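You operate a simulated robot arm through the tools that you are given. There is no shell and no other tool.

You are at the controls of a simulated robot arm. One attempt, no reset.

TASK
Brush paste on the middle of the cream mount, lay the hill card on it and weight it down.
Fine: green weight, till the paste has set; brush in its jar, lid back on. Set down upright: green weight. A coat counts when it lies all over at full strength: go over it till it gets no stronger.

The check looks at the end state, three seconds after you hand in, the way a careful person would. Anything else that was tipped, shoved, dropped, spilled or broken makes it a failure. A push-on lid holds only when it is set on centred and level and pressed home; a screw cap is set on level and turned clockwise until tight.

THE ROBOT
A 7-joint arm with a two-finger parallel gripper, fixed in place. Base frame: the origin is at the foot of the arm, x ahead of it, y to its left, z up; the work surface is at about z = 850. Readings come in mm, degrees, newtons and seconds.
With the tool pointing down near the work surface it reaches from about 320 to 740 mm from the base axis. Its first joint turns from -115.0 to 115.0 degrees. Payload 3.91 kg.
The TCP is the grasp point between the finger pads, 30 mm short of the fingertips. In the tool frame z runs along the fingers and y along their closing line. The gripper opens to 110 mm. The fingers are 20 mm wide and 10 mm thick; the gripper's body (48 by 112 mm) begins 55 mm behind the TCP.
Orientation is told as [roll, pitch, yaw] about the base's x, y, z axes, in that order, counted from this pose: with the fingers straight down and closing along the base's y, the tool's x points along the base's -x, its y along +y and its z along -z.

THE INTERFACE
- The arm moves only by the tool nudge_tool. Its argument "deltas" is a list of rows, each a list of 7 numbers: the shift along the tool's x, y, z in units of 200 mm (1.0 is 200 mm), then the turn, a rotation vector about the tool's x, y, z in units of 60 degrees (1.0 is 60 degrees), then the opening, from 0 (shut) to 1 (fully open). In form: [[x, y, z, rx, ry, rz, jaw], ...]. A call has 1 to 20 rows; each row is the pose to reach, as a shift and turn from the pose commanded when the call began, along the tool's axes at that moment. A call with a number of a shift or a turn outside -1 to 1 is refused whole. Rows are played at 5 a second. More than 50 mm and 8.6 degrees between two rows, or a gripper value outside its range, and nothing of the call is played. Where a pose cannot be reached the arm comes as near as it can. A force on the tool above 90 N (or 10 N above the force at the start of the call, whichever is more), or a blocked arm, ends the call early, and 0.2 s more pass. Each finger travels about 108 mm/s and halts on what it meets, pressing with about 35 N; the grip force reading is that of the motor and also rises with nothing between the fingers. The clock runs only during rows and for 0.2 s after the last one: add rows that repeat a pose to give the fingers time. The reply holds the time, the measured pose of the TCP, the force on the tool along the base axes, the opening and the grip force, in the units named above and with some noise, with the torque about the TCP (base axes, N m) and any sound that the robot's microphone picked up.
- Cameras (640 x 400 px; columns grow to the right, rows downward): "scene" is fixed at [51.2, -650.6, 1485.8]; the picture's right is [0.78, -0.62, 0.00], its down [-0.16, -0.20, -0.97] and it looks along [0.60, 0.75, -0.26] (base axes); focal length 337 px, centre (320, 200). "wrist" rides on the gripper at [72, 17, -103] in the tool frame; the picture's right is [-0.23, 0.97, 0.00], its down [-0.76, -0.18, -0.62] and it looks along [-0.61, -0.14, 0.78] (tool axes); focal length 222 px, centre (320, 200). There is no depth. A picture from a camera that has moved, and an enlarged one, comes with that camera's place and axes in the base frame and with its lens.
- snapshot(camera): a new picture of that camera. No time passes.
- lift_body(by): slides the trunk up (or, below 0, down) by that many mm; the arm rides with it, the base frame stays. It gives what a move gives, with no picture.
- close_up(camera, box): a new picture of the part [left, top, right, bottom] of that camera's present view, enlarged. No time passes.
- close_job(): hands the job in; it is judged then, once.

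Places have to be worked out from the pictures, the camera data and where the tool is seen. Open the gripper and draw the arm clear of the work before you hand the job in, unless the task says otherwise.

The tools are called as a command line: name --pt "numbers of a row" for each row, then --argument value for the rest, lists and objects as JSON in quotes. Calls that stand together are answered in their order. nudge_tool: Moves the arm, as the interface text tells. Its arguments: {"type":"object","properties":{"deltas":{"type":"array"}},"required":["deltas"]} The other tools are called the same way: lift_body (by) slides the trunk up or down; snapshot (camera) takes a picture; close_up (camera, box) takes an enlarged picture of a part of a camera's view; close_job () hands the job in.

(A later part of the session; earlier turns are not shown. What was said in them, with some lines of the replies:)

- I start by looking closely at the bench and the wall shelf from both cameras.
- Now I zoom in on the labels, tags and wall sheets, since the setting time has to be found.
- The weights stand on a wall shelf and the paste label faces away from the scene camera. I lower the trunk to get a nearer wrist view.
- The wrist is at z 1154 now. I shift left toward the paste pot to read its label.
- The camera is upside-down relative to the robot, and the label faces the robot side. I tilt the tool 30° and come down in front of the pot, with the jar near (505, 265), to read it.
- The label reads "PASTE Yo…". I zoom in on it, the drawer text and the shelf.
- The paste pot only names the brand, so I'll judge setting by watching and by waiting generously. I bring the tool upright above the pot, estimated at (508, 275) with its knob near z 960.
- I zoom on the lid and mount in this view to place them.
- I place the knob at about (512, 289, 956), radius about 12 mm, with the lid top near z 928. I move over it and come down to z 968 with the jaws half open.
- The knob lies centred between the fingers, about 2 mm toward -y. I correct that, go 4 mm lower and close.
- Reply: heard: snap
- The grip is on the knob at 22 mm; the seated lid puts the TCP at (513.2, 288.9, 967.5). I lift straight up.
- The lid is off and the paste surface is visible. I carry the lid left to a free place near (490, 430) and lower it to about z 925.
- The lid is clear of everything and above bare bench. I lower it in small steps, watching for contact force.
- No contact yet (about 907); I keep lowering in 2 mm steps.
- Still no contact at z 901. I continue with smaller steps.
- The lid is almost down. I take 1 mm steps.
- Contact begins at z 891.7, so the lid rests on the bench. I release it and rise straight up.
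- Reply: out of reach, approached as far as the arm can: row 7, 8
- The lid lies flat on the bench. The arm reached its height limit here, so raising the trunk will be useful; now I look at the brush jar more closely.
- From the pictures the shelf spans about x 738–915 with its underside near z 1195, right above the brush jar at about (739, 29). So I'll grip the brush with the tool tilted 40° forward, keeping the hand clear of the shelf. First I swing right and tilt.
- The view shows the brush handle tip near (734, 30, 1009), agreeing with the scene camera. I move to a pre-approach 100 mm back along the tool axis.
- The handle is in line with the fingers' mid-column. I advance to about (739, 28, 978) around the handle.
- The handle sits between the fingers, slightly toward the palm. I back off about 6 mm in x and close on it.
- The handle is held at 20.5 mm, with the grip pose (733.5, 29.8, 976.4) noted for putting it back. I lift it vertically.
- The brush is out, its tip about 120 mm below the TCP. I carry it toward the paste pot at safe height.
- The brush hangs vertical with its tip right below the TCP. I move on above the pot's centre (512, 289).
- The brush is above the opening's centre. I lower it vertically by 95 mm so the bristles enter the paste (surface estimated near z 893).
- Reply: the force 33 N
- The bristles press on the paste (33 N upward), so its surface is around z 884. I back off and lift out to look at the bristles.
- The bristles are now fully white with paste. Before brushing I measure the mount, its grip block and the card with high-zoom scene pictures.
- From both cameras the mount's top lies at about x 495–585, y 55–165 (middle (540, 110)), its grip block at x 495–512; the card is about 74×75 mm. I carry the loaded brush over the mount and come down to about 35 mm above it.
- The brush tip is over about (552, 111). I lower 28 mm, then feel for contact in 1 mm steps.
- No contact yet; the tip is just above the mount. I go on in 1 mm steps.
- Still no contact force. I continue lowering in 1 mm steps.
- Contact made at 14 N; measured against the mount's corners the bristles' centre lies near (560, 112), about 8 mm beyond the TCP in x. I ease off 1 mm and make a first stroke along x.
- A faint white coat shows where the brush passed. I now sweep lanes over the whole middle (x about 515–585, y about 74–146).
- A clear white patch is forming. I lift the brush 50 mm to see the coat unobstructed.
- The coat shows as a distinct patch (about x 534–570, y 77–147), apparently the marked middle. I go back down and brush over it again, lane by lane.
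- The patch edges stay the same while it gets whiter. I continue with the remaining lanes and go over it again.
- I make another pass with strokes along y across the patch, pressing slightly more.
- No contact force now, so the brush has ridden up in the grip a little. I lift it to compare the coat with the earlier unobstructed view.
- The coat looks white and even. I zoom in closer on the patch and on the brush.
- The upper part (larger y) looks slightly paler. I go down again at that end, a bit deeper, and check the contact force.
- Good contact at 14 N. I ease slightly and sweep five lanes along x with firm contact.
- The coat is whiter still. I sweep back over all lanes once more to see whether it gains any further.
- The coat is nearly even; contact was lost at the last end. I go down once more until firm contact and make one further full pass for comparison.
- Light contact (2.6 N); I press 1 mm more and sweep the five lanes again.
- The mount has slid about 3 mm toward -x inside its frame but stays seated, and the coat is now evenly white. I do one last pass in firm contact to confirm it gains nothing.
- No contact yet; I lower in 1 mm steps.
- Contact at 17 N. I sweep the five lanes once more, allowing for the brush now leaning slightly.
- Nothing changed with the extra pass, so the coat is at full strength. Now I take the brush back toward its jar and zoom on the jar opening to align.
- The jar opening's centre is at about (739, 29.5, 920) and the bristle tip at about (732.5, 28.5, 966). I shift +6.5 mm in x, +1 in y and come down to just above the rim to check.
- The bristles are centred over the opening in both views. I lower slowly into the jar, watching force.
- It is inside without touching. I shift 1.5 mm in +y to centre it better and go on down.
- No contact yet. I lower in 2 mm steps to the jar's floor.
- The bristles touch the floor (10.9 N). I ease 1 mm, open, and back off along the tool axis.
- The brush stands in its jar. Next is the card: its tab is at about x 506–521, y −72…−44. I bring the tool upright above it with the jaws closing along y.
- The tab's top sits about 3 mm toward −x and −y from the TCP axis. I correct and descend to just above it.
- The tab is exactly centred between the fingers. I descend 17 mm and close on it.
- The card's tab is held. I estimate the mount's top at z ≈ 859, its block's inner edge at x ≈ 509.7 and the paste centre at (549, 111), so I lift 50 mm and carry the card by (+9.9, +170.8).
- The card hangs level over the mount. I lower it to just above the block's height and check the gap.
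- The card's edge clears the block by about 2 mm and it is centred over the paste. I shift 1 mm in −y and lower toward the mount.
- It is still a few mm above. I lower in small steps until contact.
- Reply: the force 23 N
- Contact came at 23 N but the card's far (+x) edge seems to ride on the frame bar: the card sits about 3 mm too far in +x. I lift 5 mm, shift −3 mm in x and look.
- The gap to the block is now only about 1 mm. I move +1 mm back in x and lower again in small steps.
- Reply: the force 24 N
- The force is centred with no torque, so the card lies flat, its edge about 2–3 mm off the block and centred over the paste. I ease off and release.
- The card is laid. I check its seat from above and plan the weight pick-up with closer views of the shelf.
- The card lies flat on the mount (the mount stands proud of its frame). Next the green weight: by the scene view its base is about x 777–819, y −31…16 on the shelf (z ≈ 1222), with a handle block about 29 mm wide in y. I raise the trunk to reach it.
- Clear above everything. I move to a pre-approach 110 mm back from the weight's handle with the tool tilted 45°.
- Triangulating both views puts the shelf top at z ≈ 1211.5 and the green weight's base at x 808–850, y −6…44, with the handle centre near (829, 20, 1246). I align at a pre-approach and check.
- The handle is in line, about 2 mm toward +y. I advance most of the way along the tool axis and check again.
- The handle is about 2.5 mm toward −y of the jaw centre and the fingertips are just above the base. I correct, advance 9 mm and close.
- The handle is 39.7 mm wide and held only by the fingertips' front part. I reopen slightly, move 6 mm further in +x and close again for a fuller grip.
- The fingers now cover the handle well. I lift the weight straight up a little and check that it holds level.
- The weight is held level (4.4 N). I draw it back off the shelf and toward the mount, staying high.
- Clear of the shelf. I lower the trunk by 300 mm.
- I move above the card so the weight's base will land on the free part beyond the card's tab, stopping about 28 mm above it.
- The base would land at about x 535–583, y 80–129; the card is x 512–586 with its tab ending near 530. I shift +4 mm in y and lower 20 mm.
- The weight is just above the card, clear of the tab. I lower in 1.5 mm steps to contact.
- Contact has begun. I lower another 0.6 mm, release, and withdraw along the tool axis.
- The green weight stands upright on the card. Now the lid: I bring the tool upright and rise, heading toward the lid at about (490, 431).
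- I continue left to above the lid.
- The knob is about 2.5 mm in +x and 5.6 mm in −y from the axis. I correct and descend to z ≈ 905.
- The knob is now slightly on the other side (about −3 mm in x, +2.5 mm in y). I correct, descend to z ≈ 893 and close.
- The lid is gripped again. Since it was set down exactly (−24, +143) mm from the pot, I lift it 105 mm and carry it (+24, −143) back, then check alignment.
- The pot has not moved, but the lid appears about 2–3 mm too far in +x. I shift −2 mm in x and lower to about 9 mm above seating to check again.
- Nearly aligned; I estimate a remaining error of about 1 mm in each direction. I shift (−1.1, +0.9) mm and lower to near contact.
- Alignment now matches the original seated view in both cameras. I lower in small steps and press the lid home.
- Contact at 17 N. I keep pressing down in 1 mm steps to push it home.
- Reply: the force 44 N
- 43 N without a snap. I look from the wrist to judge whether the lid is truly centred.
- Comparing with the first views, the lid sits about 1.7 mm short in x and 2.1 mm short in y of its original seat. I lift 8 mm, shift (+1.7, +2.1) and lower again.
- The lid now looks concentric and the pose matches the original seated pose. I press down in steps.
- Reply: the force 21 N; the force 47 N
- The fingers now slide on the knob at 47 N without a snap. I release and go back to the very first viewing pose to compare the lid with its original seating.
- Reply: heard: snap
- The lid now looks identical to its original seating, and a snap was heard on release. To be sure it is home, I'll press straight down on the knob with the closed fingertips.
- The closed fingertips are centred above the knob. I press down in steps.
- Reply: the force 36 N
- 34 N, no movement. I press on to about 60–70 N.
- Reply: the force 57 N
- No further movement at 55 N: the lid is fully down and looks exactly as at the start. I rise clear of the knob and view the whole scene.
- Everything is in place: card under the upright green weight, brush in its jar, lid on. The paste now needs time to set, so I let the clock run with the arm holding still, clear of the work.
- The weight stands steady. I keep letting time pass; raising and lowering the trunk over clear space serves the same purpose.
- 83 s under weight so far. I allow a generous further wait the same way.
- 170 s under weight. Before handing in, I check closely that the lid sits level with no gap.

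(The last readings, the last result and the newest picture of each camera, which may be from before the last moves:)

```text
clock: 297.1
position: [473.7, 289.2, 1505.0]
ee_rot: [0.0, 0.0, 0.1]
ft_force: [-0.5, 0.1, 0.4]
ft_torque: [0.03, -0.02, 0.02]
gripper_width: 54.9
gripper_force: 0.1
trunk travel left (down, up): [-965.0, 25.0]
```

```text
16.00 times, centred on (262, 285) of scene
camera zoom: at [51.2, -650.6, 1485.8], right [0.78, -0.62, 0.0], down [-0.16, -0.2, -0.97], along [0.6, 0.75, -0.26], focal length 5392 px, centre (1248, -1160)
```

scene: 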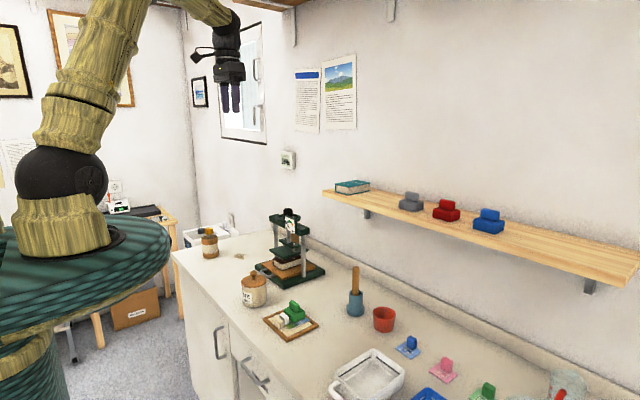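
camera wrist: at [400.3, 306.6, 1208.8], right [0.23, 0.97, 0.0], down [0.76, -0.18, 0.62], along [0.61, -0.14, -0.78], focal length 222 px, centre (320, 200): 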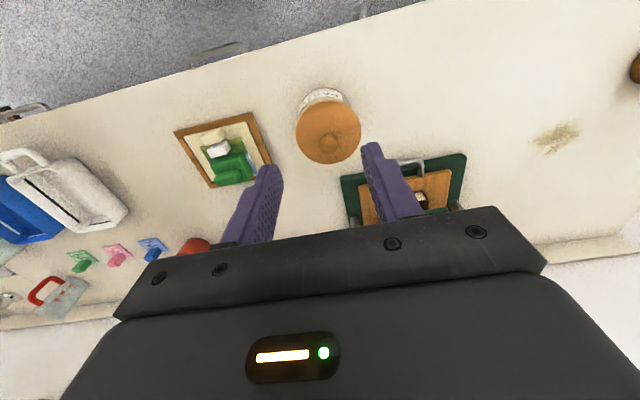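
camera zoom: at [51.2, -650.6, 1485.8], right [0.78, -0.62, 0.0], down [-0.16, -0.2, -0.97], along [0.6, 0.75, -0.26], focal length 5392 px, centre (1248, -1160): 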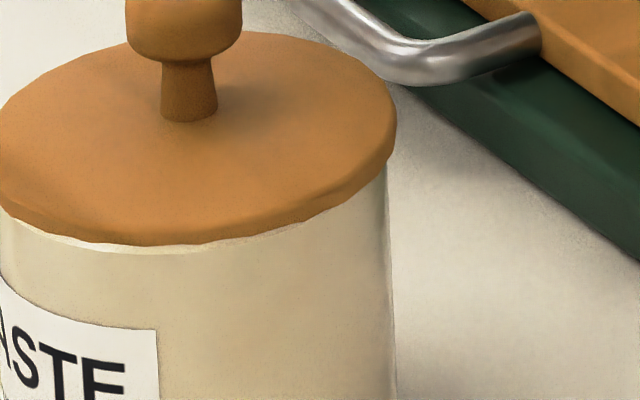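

The jar's rim now shows as a light line at the front, so the lid has shifted back a few mm and is not properly home. I must redo it. I lower the trunk and look at the pot horizontally from the robot side to measure the offset.

lift_body --by -400

nudge_tool --pt "0.06 -0.015 0.1 0 -0.1 0 0.5" --pt "0.12 -0.03 0.21 0 -0.2 0 0.5" --pt "0.18 -0.045 0.32 0 -0.32 0 0.5" --pt "0.24 -0.06 0.44 0 -0.44 0 0.5" --pt "0.3 -0.075 0.56 0 -0.56 0 0.5" --pt "0.36 -0.09 0.67 0 -0.67 0 0.5" --pt "0.38 -0.09 0.77 0 -0.75 0 0.5" --pt "0.38 -0.09 0.77 0 -0.75 0 0.5"

snapshot --camera "wrist"

close_up --camera "wrist" --box '[250, 90, 410, 210]'

```text
clock: 300.9
position: [474.4, 288.9, 1105.4]
ee_rot: [0.0, 0.1, 0.1]
ft_force: [0.6, -0.5, -0.5]
ft_torque: [-0.02, -0.03, 0.03]
gripper_width: 54.9
gripper_force: 0.1
trunk travel left (down, up): [-565.0, 425.0]
```

```text
clock: 302.7
position: [397.6, 272.8, 950.7]
ee_rot: [-0.1, -45.0, 0.1]
ft_force: [-0.2, 0.0, -1.6]
ft_torque: [0.0, 0.0, 0.02]
gripper_width: 55.0
gripper_force: 0.1
trunk travel left (down, up): [-565.0, 425.0]
```

```text
taken
camera wrist: at [271.6, 289.4, 972.2], right [0.16, 0.97, 0.16], down [0.1, -0.18, 0.98], along [0.98, -0.14, -0.12], focal length 222 px, centre (320, 200)
```

wrist: 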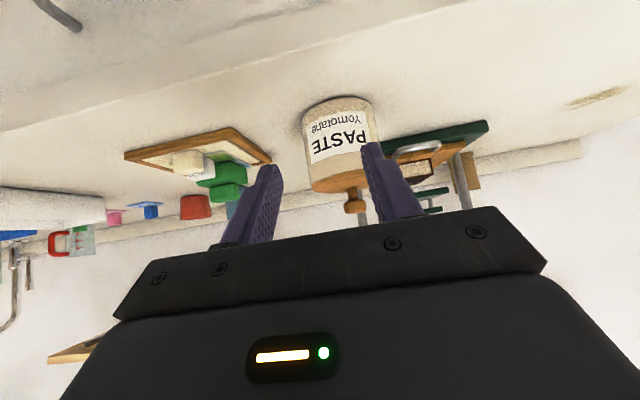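

```text
3.33 times, centred on (330, 150) of wrist
camera zoom: at [271.6, 289.4, 972.2], right [0.16, 0.97, 0.16], down [0.1, -0.18, 0.98], along [0.98, -0.14, -0.12], focal length 740 px, centre (287, 367)
```

zoom: 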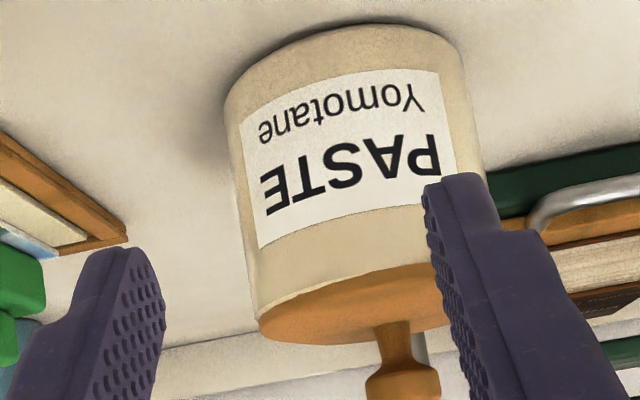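

The right finger hides one side; I open the gripper fully and look again.

nudge_tool --pt "0 0.06 0 0 0 0 0.8" --pt "0 0.1 0 0 0 0 1.0" --pt "0 0.1 0 0 0 0 1.0" --pt "0 0.1 0 0 0 0 1.0"

close_up --camera "wrist" --box '[230, 90, 390, 210]'

close_up --camera "wrist" --box '[270, 150, 370, 210]'

```text
clock: 303.7
position: [397.9, 292.4, 950.5]
ee_rot: [-0.1, -45.0, 0.1]
ft_force: [0.8, 0.6, -0.1]
ft_torque: [-0.01, -0.02, 0.01]
gripper_width: 110.2
gripper_force: 0.1
trunk travel left (down, up): [-565.0, 425.0]
```

```text
3.33 times, centred on (310, 150) of wrist
camera zoom: at [272.9, 310.2, 973.1], right [0.16, 0.97, 0.16], down [0.1, -0.18, 0.98], along [0.98, -0.14, -0.12], focal length 740 px, centre (353, 367)
```

zoom: 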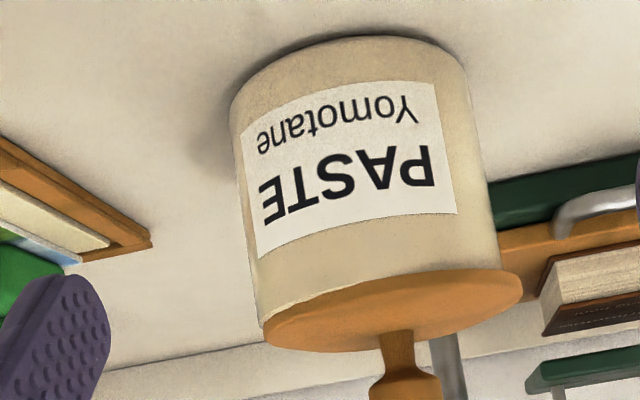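

```text
6.40 times, centred on (320, 180) of wrist
camera zoom: at [272.9, 310.2, 973.1], right [0.16, 0.97, 0.16], down [0.1, -0.18, 0.98], along [0.98, -0.14, -0.12], focal length 1422 px, centre (320, 328)
```

zoom: 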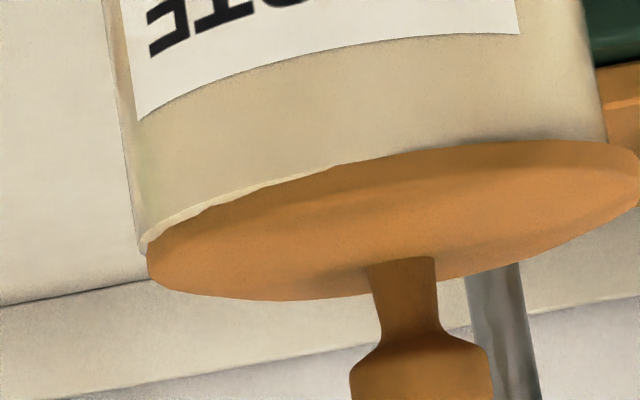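

From this side it is clear: the lid sits about 4 mm too far in +y (and ~2.5 mm in +x), overlapping the rim. I'll regrip the knob, re-centre it, press while gripped, and only release after unloading. First I rise and bring the tool upright.

nudge_tool --pt "-0.06 0 -0.06 0 0.125 0 0.8" --pt "-0.13 0 -0.13 0 0.25 0 0.6" --pt "-0.2 0 -0.2 0 0.375 0 0.5" --pt "-0.26 0 -0.26 0 0.5 0 0.5" --pt "-0.3 0 -0.3 0 0.625 0 0.5" --pt "-0.3 0 -0.3 0 0.75 0 0.5" --pt "-0.3 0 -0.3 0 0.75 0 0.5"

nudge_tool --pt "-0.2 0 0 0 0 0 0.5" --pt "-0.4 0 0 0 0 0 0.5" --pt "-0.59 0 0 0 0 0 0.5" --pt "-0.59 0 0.05 0 0 0 0.5" --pt "-0.59 0 0.05 0 0 0 0.5"

close_up --camera "wrist" --box '[230, 70, 410, 200]'

```text
clock: 305.3
position: [395.8, 290.1, 1036.7]
ee_rot: [0.0, 0.0, 0.0]
ft_force: [0.1, -0.2, -0.4]
ft_torque: [0.0, 0.03, 0.01]
gripper_width: 55.0
gripper_force: 0.0
trunk travel left (down, up): [-565.0, 425.0]
```

```text
clock: 306.5
position: [517.0, 289.1, 1028.0]
ee_rot: [0.0, -0.1, 0.1]
ft_force: [-0.4, -0.4, -0.1]
ft_torque: [-0.03, -0.01, -0.02]
gripper_width: 54.9
gripper_force: 0.0
trunk travel left (down, up): [-565.0, 425.0]
```

```text
3.08 times, centred on (320, 135) of wrist
camera zoom: at [442.6, 305.8, 1130.5], right [0.23, 0.97, 0.0], down [0.76, -0.18, 0.62], along [0.61, -0.14, -0.78], focal length 684 px, centre (320, 400)
```

zoom: 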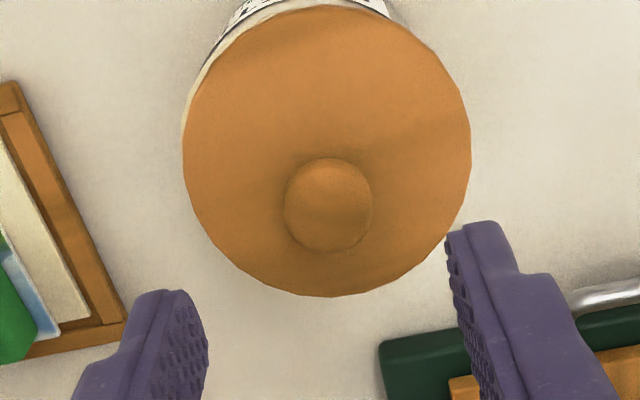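

The knob is about 2 mm in +y from the axis. I align exactly, descend and check once more before closing.

nudge_tool --pt "0.0025 0.011 0.1 0 0 0 0.45" --pt "0.0025 0.011 0.2 0 0 0 0.4" --pt "0.0025 0.011 0.27 0 0 0 0.4" --pt "0.0025 0.011 0.27 0 0 0 0.4"

close_up --camera "wrist" --box '[230, 110, 410, 230]'

```text
clock: 307.5
position: [515.2, 293.4, 973.4]
ee_rot: [-0.1, 0.0, 0.1]
ft_force: [-1.3, 0.7, 0.1]
ft_torque: [-0.03, 0.0, 0.04]
gripper_width: 44.0
gripper_force: 0.1
trunk travel left (down, up): [-565.0, 425.0]
```

```text
3.33 times, centred on (320, 170) of wrist
camera zoom: at [441.4, 310.9, 1076.2], right [0.23, 0.97, 0.0], down [0.76, -0.18, 0.62], along [0.61, -0.14, -0.78], focal length 740 px, centre (320, 300)
```

zoom: 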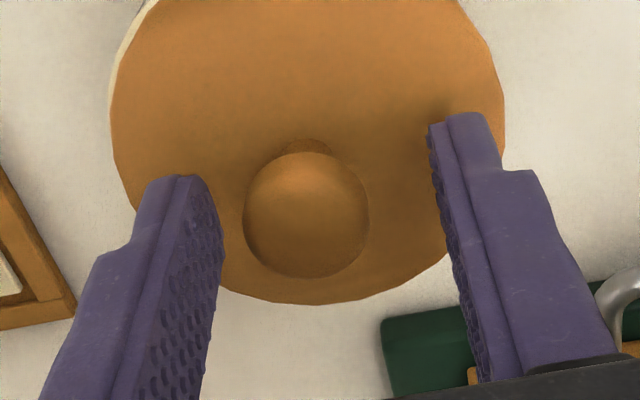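

The arm seems to settle by a few mm after moves. I hold still for a second and measure again.

nudge_tool --pt "0 0 0 0 0 0 0.4" --pt "0 0 0 0 0 0 0.4" --pt "0 0 0 0 0 0 0.4" --pt "0 0 0 0 0 0 0.4" --pt "0 0 0 0 0 0 0.4" --pt "0 0 0 0 0 0 0.4"

close_up --camera "wrist" --box '[230, 110, 410, 230]'

```text
clock: 308.9
position: [515.6, 293.6, 972.7]
ee_rot: [0.1, 0.1, 0.0]
ft_force: [0.0, 0.9, -0.5]
ft_torque: [-0.01, 0.01, 0.01]
gripper_width: 44.2
gripper_force: 0.0
trunk travel left (down, up): [-565.0, 425.0]
```

```text
3.33 times, centred on (320, 170) of wrist
camera zoom: at [441.4, 310.8, 1076.3], right [0.23, 0.97, 0.0], down [0.76, -0.18, 0.62], along [0.61, -0.14, -0.78], focal length 740 px, centre (320, 300)
```

zoom: 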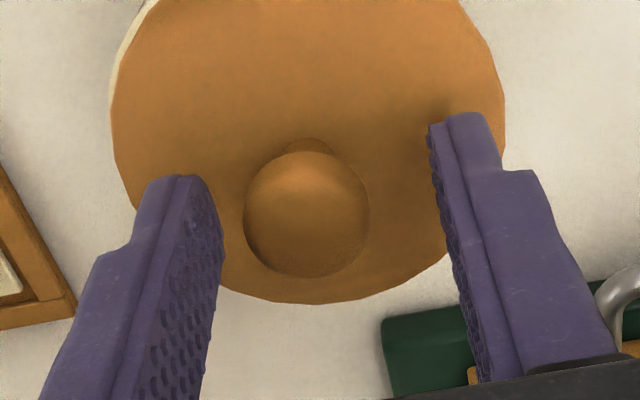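

Stable now: the knob lies 3 mm toward −y and 1.4 mm toward +x of the jaw centre. I correct and measure again.

nudge_tool --pt "-0.007 -0.015 0 0 0 0 0.4" --pt "-0.007 -0.015 0 0 0 0 0.4" --pt "-0.007 -0.015 0 0 0 0 0.4"

close_up --camera "wrist" --box '[230, 110, 410, 230]'

```text
clock: 309.7
position: [516.7, 290.0, 972.6]
ee_rot: [0.0, 0.0, 0.0]
ft_force: [-0.5, 0.1, 0.6]
ft_torque: [0.0, 0.0, 0.02]
gripper_width: 43.9
gripper_force: 0.2
trunk travel left (down, up): [-565.0, 425.0]
```

```text
3.33 times, centred on (320, 170) of wrist
camera zoom: at [443.0, 308.0, 1075.8], right [0.23, 0.97, 0.0], down [0.76, -0.18, 0.62], along [0.61, -0.14, -0.78], focal length 740 px, centre (320, 300)
```

zoom: 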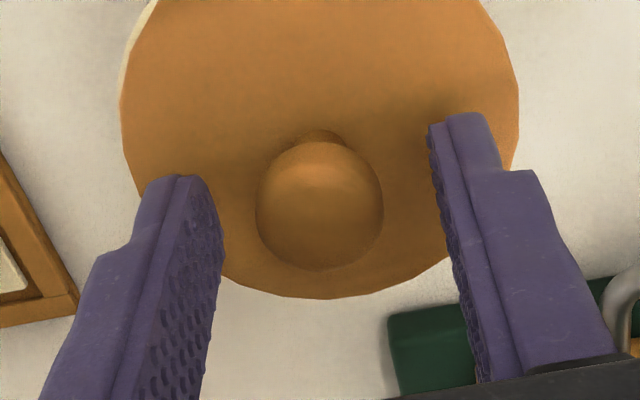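

The knob is centred. I lower 4 mm and close.

nudge_tool --pt "0 0 0.02 0 0 0 0.4" --pt "0 0 0.02 0 0 0 0.3" --pt "0 0 0.02 0 0 0 0.15" --pt "0 0 0.02 0 0 0 0.0" --pt "0 0 0.02 0 0 0 0.0"

close_up --camera "scene" --box '[238, 276, 270, 296]'

```text
clock: 310.9
position: [516.1, 289.5, 968.7]
ee_rot: [0.0, 0.0, 0.0]
ft_force: [-0.5, -0.1, 0.2]
ft_torque: [-0.01, 0.03, 0.0]
gripper_width: 22.2
gripper_force: 34.9
trunk travel left (down, up): [-565.0, 425.0]
heard: snap
```

```text
16.00 times, centred on (254, 286) of scene
camera zoom: at [51.2, -650.6, 1485.8], right [0.78, -0.62, 0.0], down [-0.16, -0.2, -0.97], along [0.6, 0.75, -0.26], focal length 5392 px, centre (1376, -1176)
```

zoom: 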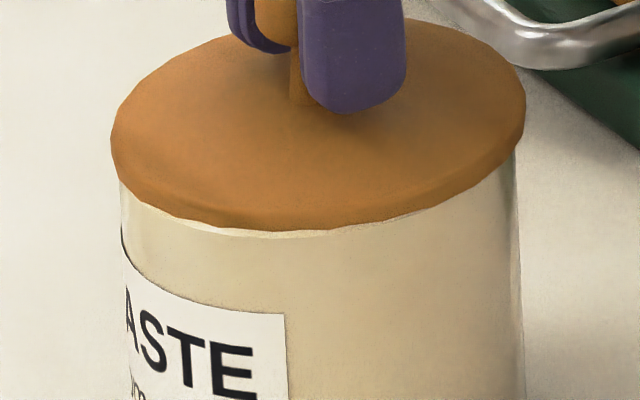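

A snap on gripping again — so the lid had been latched, and gripping frees it, while the earlier snap on release was it engaging. It was just pushed slightly off by the fingertip press. I lift a few mm, shift (−1.5, −1.3) mm toward its original position and set it back.

nudge_tool --pt "0 0 -0.02 0 0 0 0" --pt "0 0 -0.04 0 0 0 0" --pt "0.0075 -0.0065 -0.04 0 0 0 0" --pt "0.0075 -0.0065 -0.02 0 0 0 0" --pt "0.0075 -0.0065 -0.008 0 0 0 0" --pt "0.0075 -0.0065 -0.008 0 0 0 0" --pt "0.0075 -0.0065 -0.008 0 0 0 0"

close_up --camera "scene" --box '[238, 276, 270, 296]'

close_up --camera "scene" --box '[230, 265, 278, 313]'

```text
clock: 312.5
position: [515.8, 288.0, 969.8]
ee_rot: [0.1, 0.1, 0.1]
ft_force: [0.3, 0.0, 0.2]
ft_torque: [-0.01, 0.01, -0.03]
gripper_width: 22.2
gripper_force: 35.1
trunk travel left (down, up): [-565.0, 425.0]
```

```text
16.00 times, centred on (254, 286) of scene
camera zoom: at [51.2, -650.6, 1485.8], right [0.78, -0.62, 0.0], down [-0.16, -0.2, -0.97], along [0.6, 0.75, -0.26], focal length 5392 px, centre (1376, -1176)
```

zoom: 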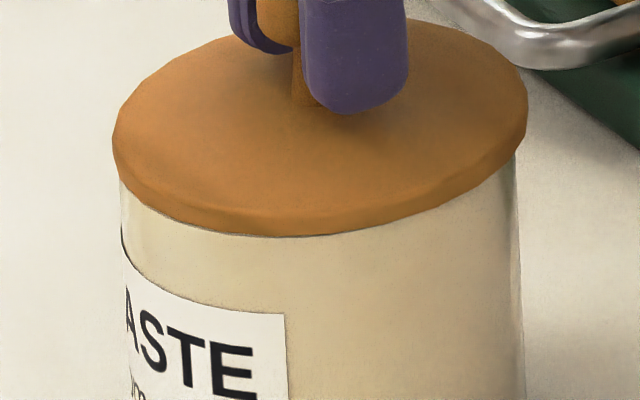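

```text
8.33 times, centred on (254, 289) of scene
camera zoom: at [51.2, -650.6, 1485.8], right [0.78, -0.62, 0.0], down [-0.16, -0.2, -0.97], along [0.6, 0.75, -0.26], focal length 2808 px, centre (870, -542)
```

zoom: 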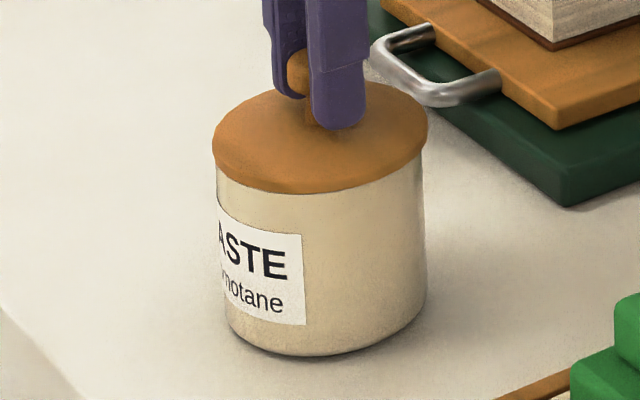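

The lid now overhangs evenly on both sides and the TCP (515.8, 288) matches the original seat. I press it down in steps.

nudge_tool --pt "0 0 0.01 0 0 0 0" --pt "0 0 0.02 0 0 0 0" --pt "0 0 0.025 0 0 0 0" --pt "0 0 0.025 0 0 0 0"

close_up --camera "scene" --box '[238, 276, 270, 296]'

```text
clock: 313.5
position: [515.4, 287.9, 967.6]
ee_rot: [0.1, -0.4, 0.1]
ft_force: [6.4, 3.9, 30.0]
ft_torque: [0.08, -0.05, -0.02]
gripper_width: 22.2
gripper_force: 34.4
trunk travel left (down, up): [-565.0, 425.0]
```

```text
16.00 times, centred on (254, 286) of scene
camera zoom: at [51.2, -650.6, 1485.8], right [0.78, -0.62, 0.0], down [-0.16, -0.2, -0.97], along [0.6, 0.75, -0.26], focal length 5392 px, centre (1376, -1176)
```

zoom: 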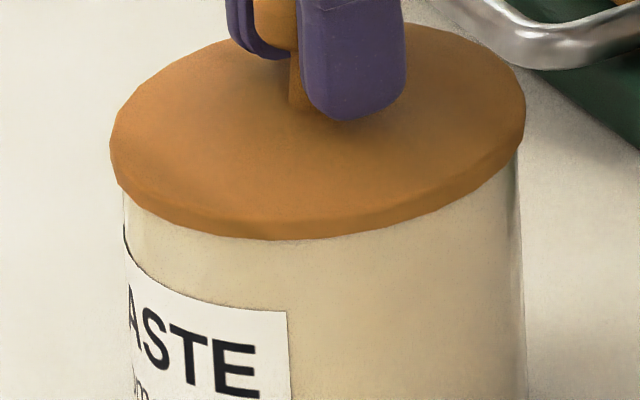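

30 N applied. Now I unload to nearly zero force and only then open, holding still before rising.

nudge_tool --pt "0 0 -0.007 0 0 0 0" --pt "0 0 -0.014 0 0 0 0" --pt "0 0 -0.014 0 0 0 0"

nudge_tool --pt "0 0 0 0 0 0 0.25" --pt "0 0 0 0 0 0 0.5" --pt "0 0 0 0 0 0 0.5" --pt "0 0 0 0 0 0 0.5"

close_up --camera "scene" --box '[238, 276, 270, 296]'

close_up --camera "wrist" --box '[230, 110, 410, 230]'

```text
clock: 314.3
position: [515.8, 288.3, 968.4]
ee_rot: [0.0, -0.1, 0.1]
ft_force: [6.4, 4.1, 23.2]
ft_torque: [0.14, -0.4, 0.03]
gripper_width: 22.1
gripper_force: 34.8
trunk travel left (down, up): [-565.0, 425.0]
```

```text
clock: 315.3
position: [515.1, 288.6, 967.6]
ee_rot: [0.0, -0.1, 0.2]
ft_force: [-0.1, -0.7, 0.8]
ft_torque: [-0.01, -0.01, 0.0]
gripper_width: 55.1
gripper_force: 0.1
trunk travel left (down, up): [-565.0, 425.0]
heard: snap
```

```text
16.00 times, centred on (254, 286) of scene
camera zoom: at [51.2, -650.6, 1485.8], right [0.78, -0.62, 0.0], down [-0.16, -0.2, -0.97], along [0.6, 0.75, -0.26], focal length 5392 px, centre (1376, -1176)
```

zoom: 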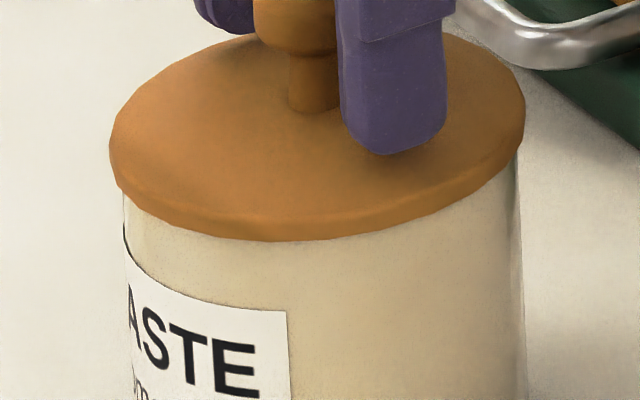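

```text
3.33 times, centred on (320, 170) of wrist
camera zoom: at [442.2, 306.2, 1070.8], right [0.23, 0.97, 0.0], down [0.76, -0.18, 0.62], along [0.61, -0.14, -0.78], focal length 740 px, centre (320, 300)
```

zoom: 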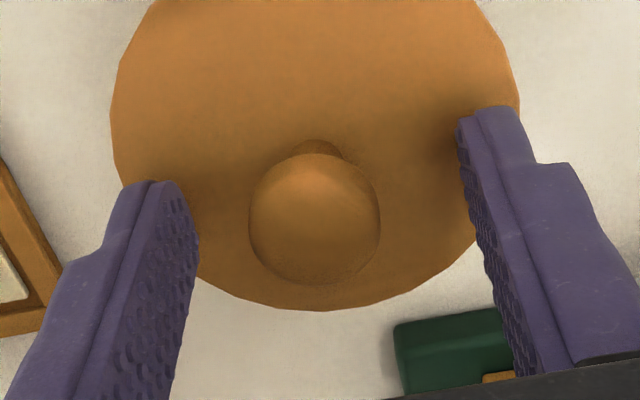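

A snap on release: the lid has latched, and it sits concentric within about 1 mm. I rise straight up and verify from the side, without touching it again.

nudge_tool --pt "0 0 -0.05 0 0 0 0.5" --pt "0 0 -0.2 0 0 0 0.5" --pt "0 0 -0.4 0 0 0 0.5" --pt "0.15 0 -0.5 0 0 0 0.6" --pt "0.3 0 -0.5 0 -0.12 0 0.8" --pt "0.45 0 -0.45 0 -0.24 0 1.0" --pt "0.6 0 -0.35 0 -0.36 0 1.0" --pt "0.6 0 -0.2 0 -0.48 0 1.0" --pt "0.6 0 -0.05 0 -0.6 0 1.0" --pt "0.6 0.02 0.08 0 -0.72 0 1.0" --pt "0.6 0.02 0.08 0 -0.75 0 1.0" --pt "0.6 0.02 0.08 0 -0.75 0 1.0"

close_up --camera "wrist" --box '[230, 90, 390, 210]'

close_up --camera "scene" --box '[230, 265, 278, 313]'

```text
clock: 317.9
position: [394.7, 292.7, 951.2]
ee_rot: [-0.1, -45.0, 0.1]
ft_force: [-0.3, -0.2, 0.3]
ft_torque: [0.01, 0.03, -0.03]
gripper_width: 110.0
gripper_force: 0.0
trunk travel left (down, up): [-565.0, 425.0]
```

```text
3.33 times, centred on (310, 150) of wrist
camera zoom: at [269.3, 310.3, 972.9], right [0.16, 0.97, 0.16], down [0.1, -0.18, 0.98], along [0.98, -0.14, -0.12], focal length 740 px, centre (353, 367)
```

zoom: 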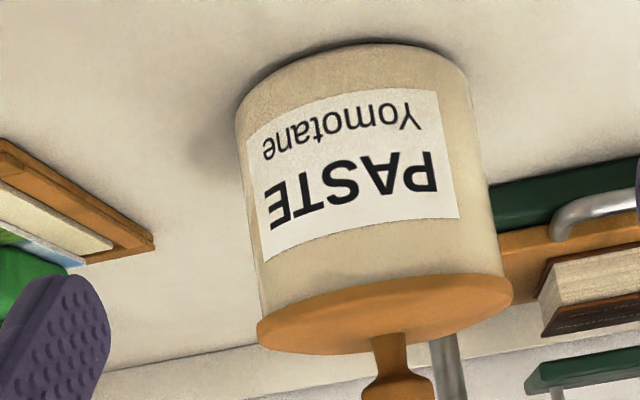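

```text
8.33 times, centred on (254, 289) of scene
camera zoom: at [51.2, -650.6, 1485.8], right [0.78, -0.62, 0.0], down [-0.16, -0.2, -0.97], along [0.6, 0.75, -0.26], focal length 2808 px, centre (870, -542)
```

zoom: 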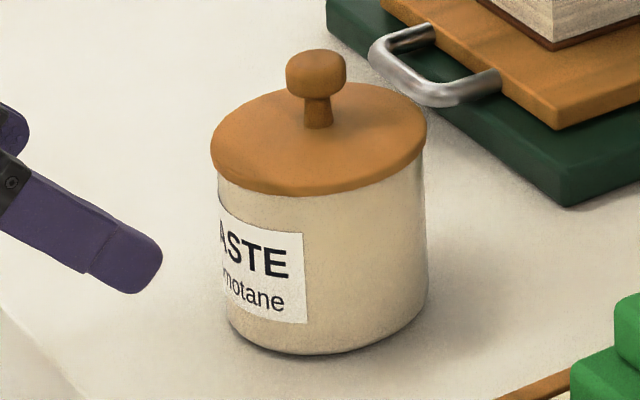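

From the side the lid is level and evenly seated. I withdraw the arm upward and take a last look before handing in.

nudge_tool --pt "-0.1 0 -0.1 0 0 0 1.0" --pt "-0.22 0 -0.22 0 0 0 1.0" --pt "-0.35 0 -0.35 0 0 0 1.0" --pt "-0.5 0 -0.5 0 0 0 1.0" --pt "-0.62 0 -0.62 0 0 0 1.0" --pt "-0.62 0 -0.62 0 0 0 1.0"

lift_body --by 300

snapshot --camera "scene"

close_up --camera "scene" --box '[210, 240, 402, 360]'

close_up --camera "scene" --box '[255, 292, 327, 342]'

close_up --camera "scene" --box '[230, 265, 278, 313]'

```text
clock: 319.3
position: [395.8, 292.8, 1125.3]
ee_rot: [-0.1, -45.0, 0.1]
ft_force: [-0.4, 0.0, 0.7]
ft_torque: [0.0, -0.01, 0.01]
gripper_width: 109.5
gripper_force: 0.0
trunk travel left (down, up): [-565.0, 425.0]
```

```text
clock: 322.3
position: [395.6, 293.6, 1424.2]
ee_rot: [0.0, -45.0, 0.0]
ft_force: [-0.2, 0.0, 0.5]
ft_torque: [0.01, -0.05, 0.02]
gripper_width: 109.9
gripper_force: 0.0
trunk travel left (down, up): [-865.0, 125.0]
```

```text
taken
```

scene: 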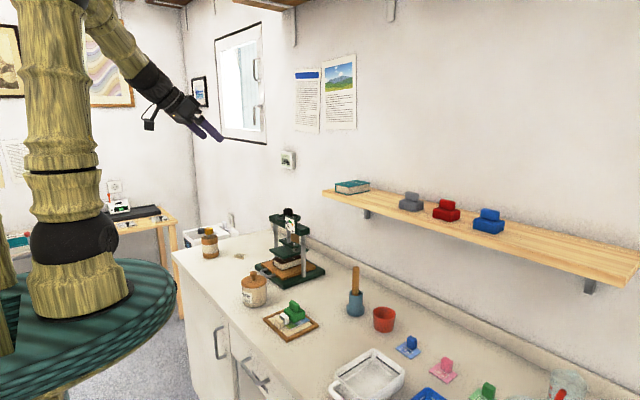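

```text
3.33 times, centred on (306, 300) of scene
camera zoom: at [51.2, -650.6, 1485.8], right [0.78, -0.62, 0.0], down [-0.16, -0.2, -0.97], along [0.6, 0.75, -0.26], focal length 1123 px, centre (367, -133)
```

zoom: 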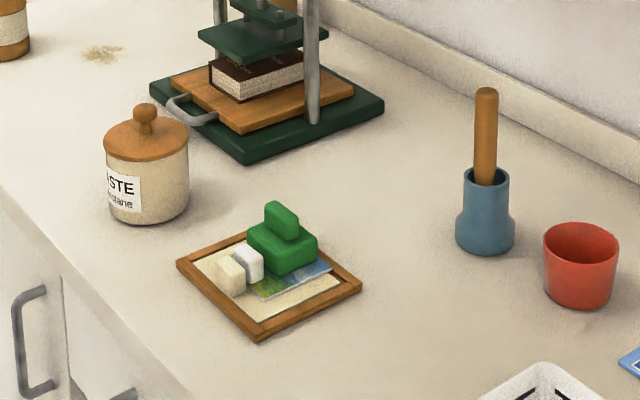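

```text
8.00 times, centred on (291, 317) of scene
camera zoom: at [51.2, -650.6, 1485.8], right [0.78, -0.62, 0.0], down [-0.16, -0.2, -0.97], along [0.6, 0.75, -0.26], focal length 2696 px, centre (552, -736)
```

zoom: 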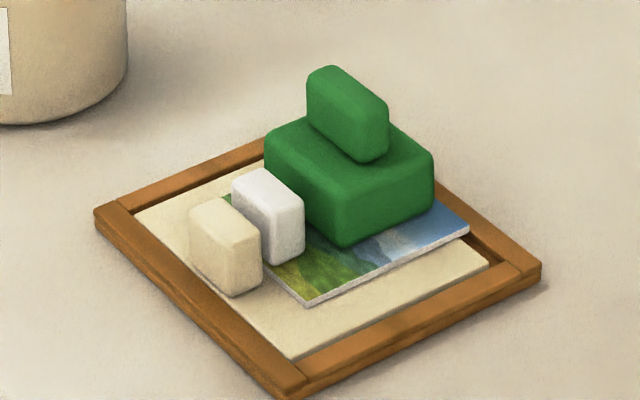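

```text
8.33 times, centred on (254, 289) of scene
camera zoom: at [51.2, -650.6, 1485.8], right [0.78, -0.62, 0.0], down [-0.16, -0.2, -0.97], along [0.6, 0.75, -0.26], focal length 2808 px, centre (870, -542)
```

zoom: 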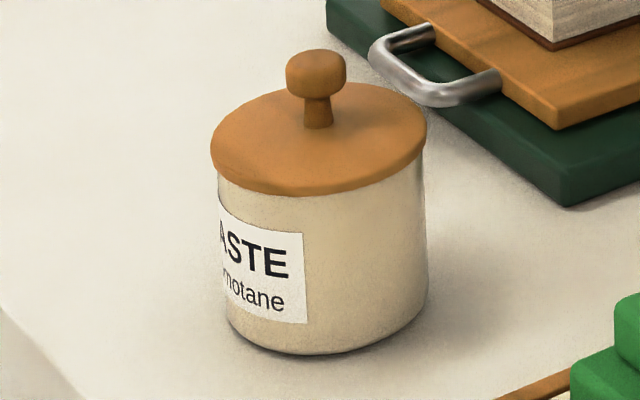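

All is in order. The card lies on the pasted mount and has been under the upright green weight for over 190 s; the brush stands in its jar, the lid is snapped home, and the arm is clear with the gripper open. I hand the job in.

close_job

```text
The job is handed in.
```

I've handed the job in. The hill card is pasted on the middle of the cream mount, with the green weight standing upright on it.

- **Paste:** I brushed the coat over the middle of the mount until further passes made it no stronger.
- **Setting time:** I couldn't find one anywhere; the paste label gives only the brand. I left the weight on for over 190 seconds, and it's still there now, since I couldn't confirm the paste had set.
- **Card:** It lies flat, but about 10 mm off the exact centre. The mount's grip block takes up one side, so the card sits up against that block and runs a few millimetres past the mount's far edge. It covers the whole pasted area.
- **Brush:** It's back in its jar.
- **Lid:** My first attempt left it a few millimetres off centre after I pressed on the knob. I set it again, heard it snap, and from the side it looks level and even.
- **Small shifts:** While brushing, the mount slid about 3 mm inside its frame. The paste pot also moved about half a millimetre while I pressed the lid on.

Nothing was tipped, dropped or spilled. The arm is clear, with the gripper open.
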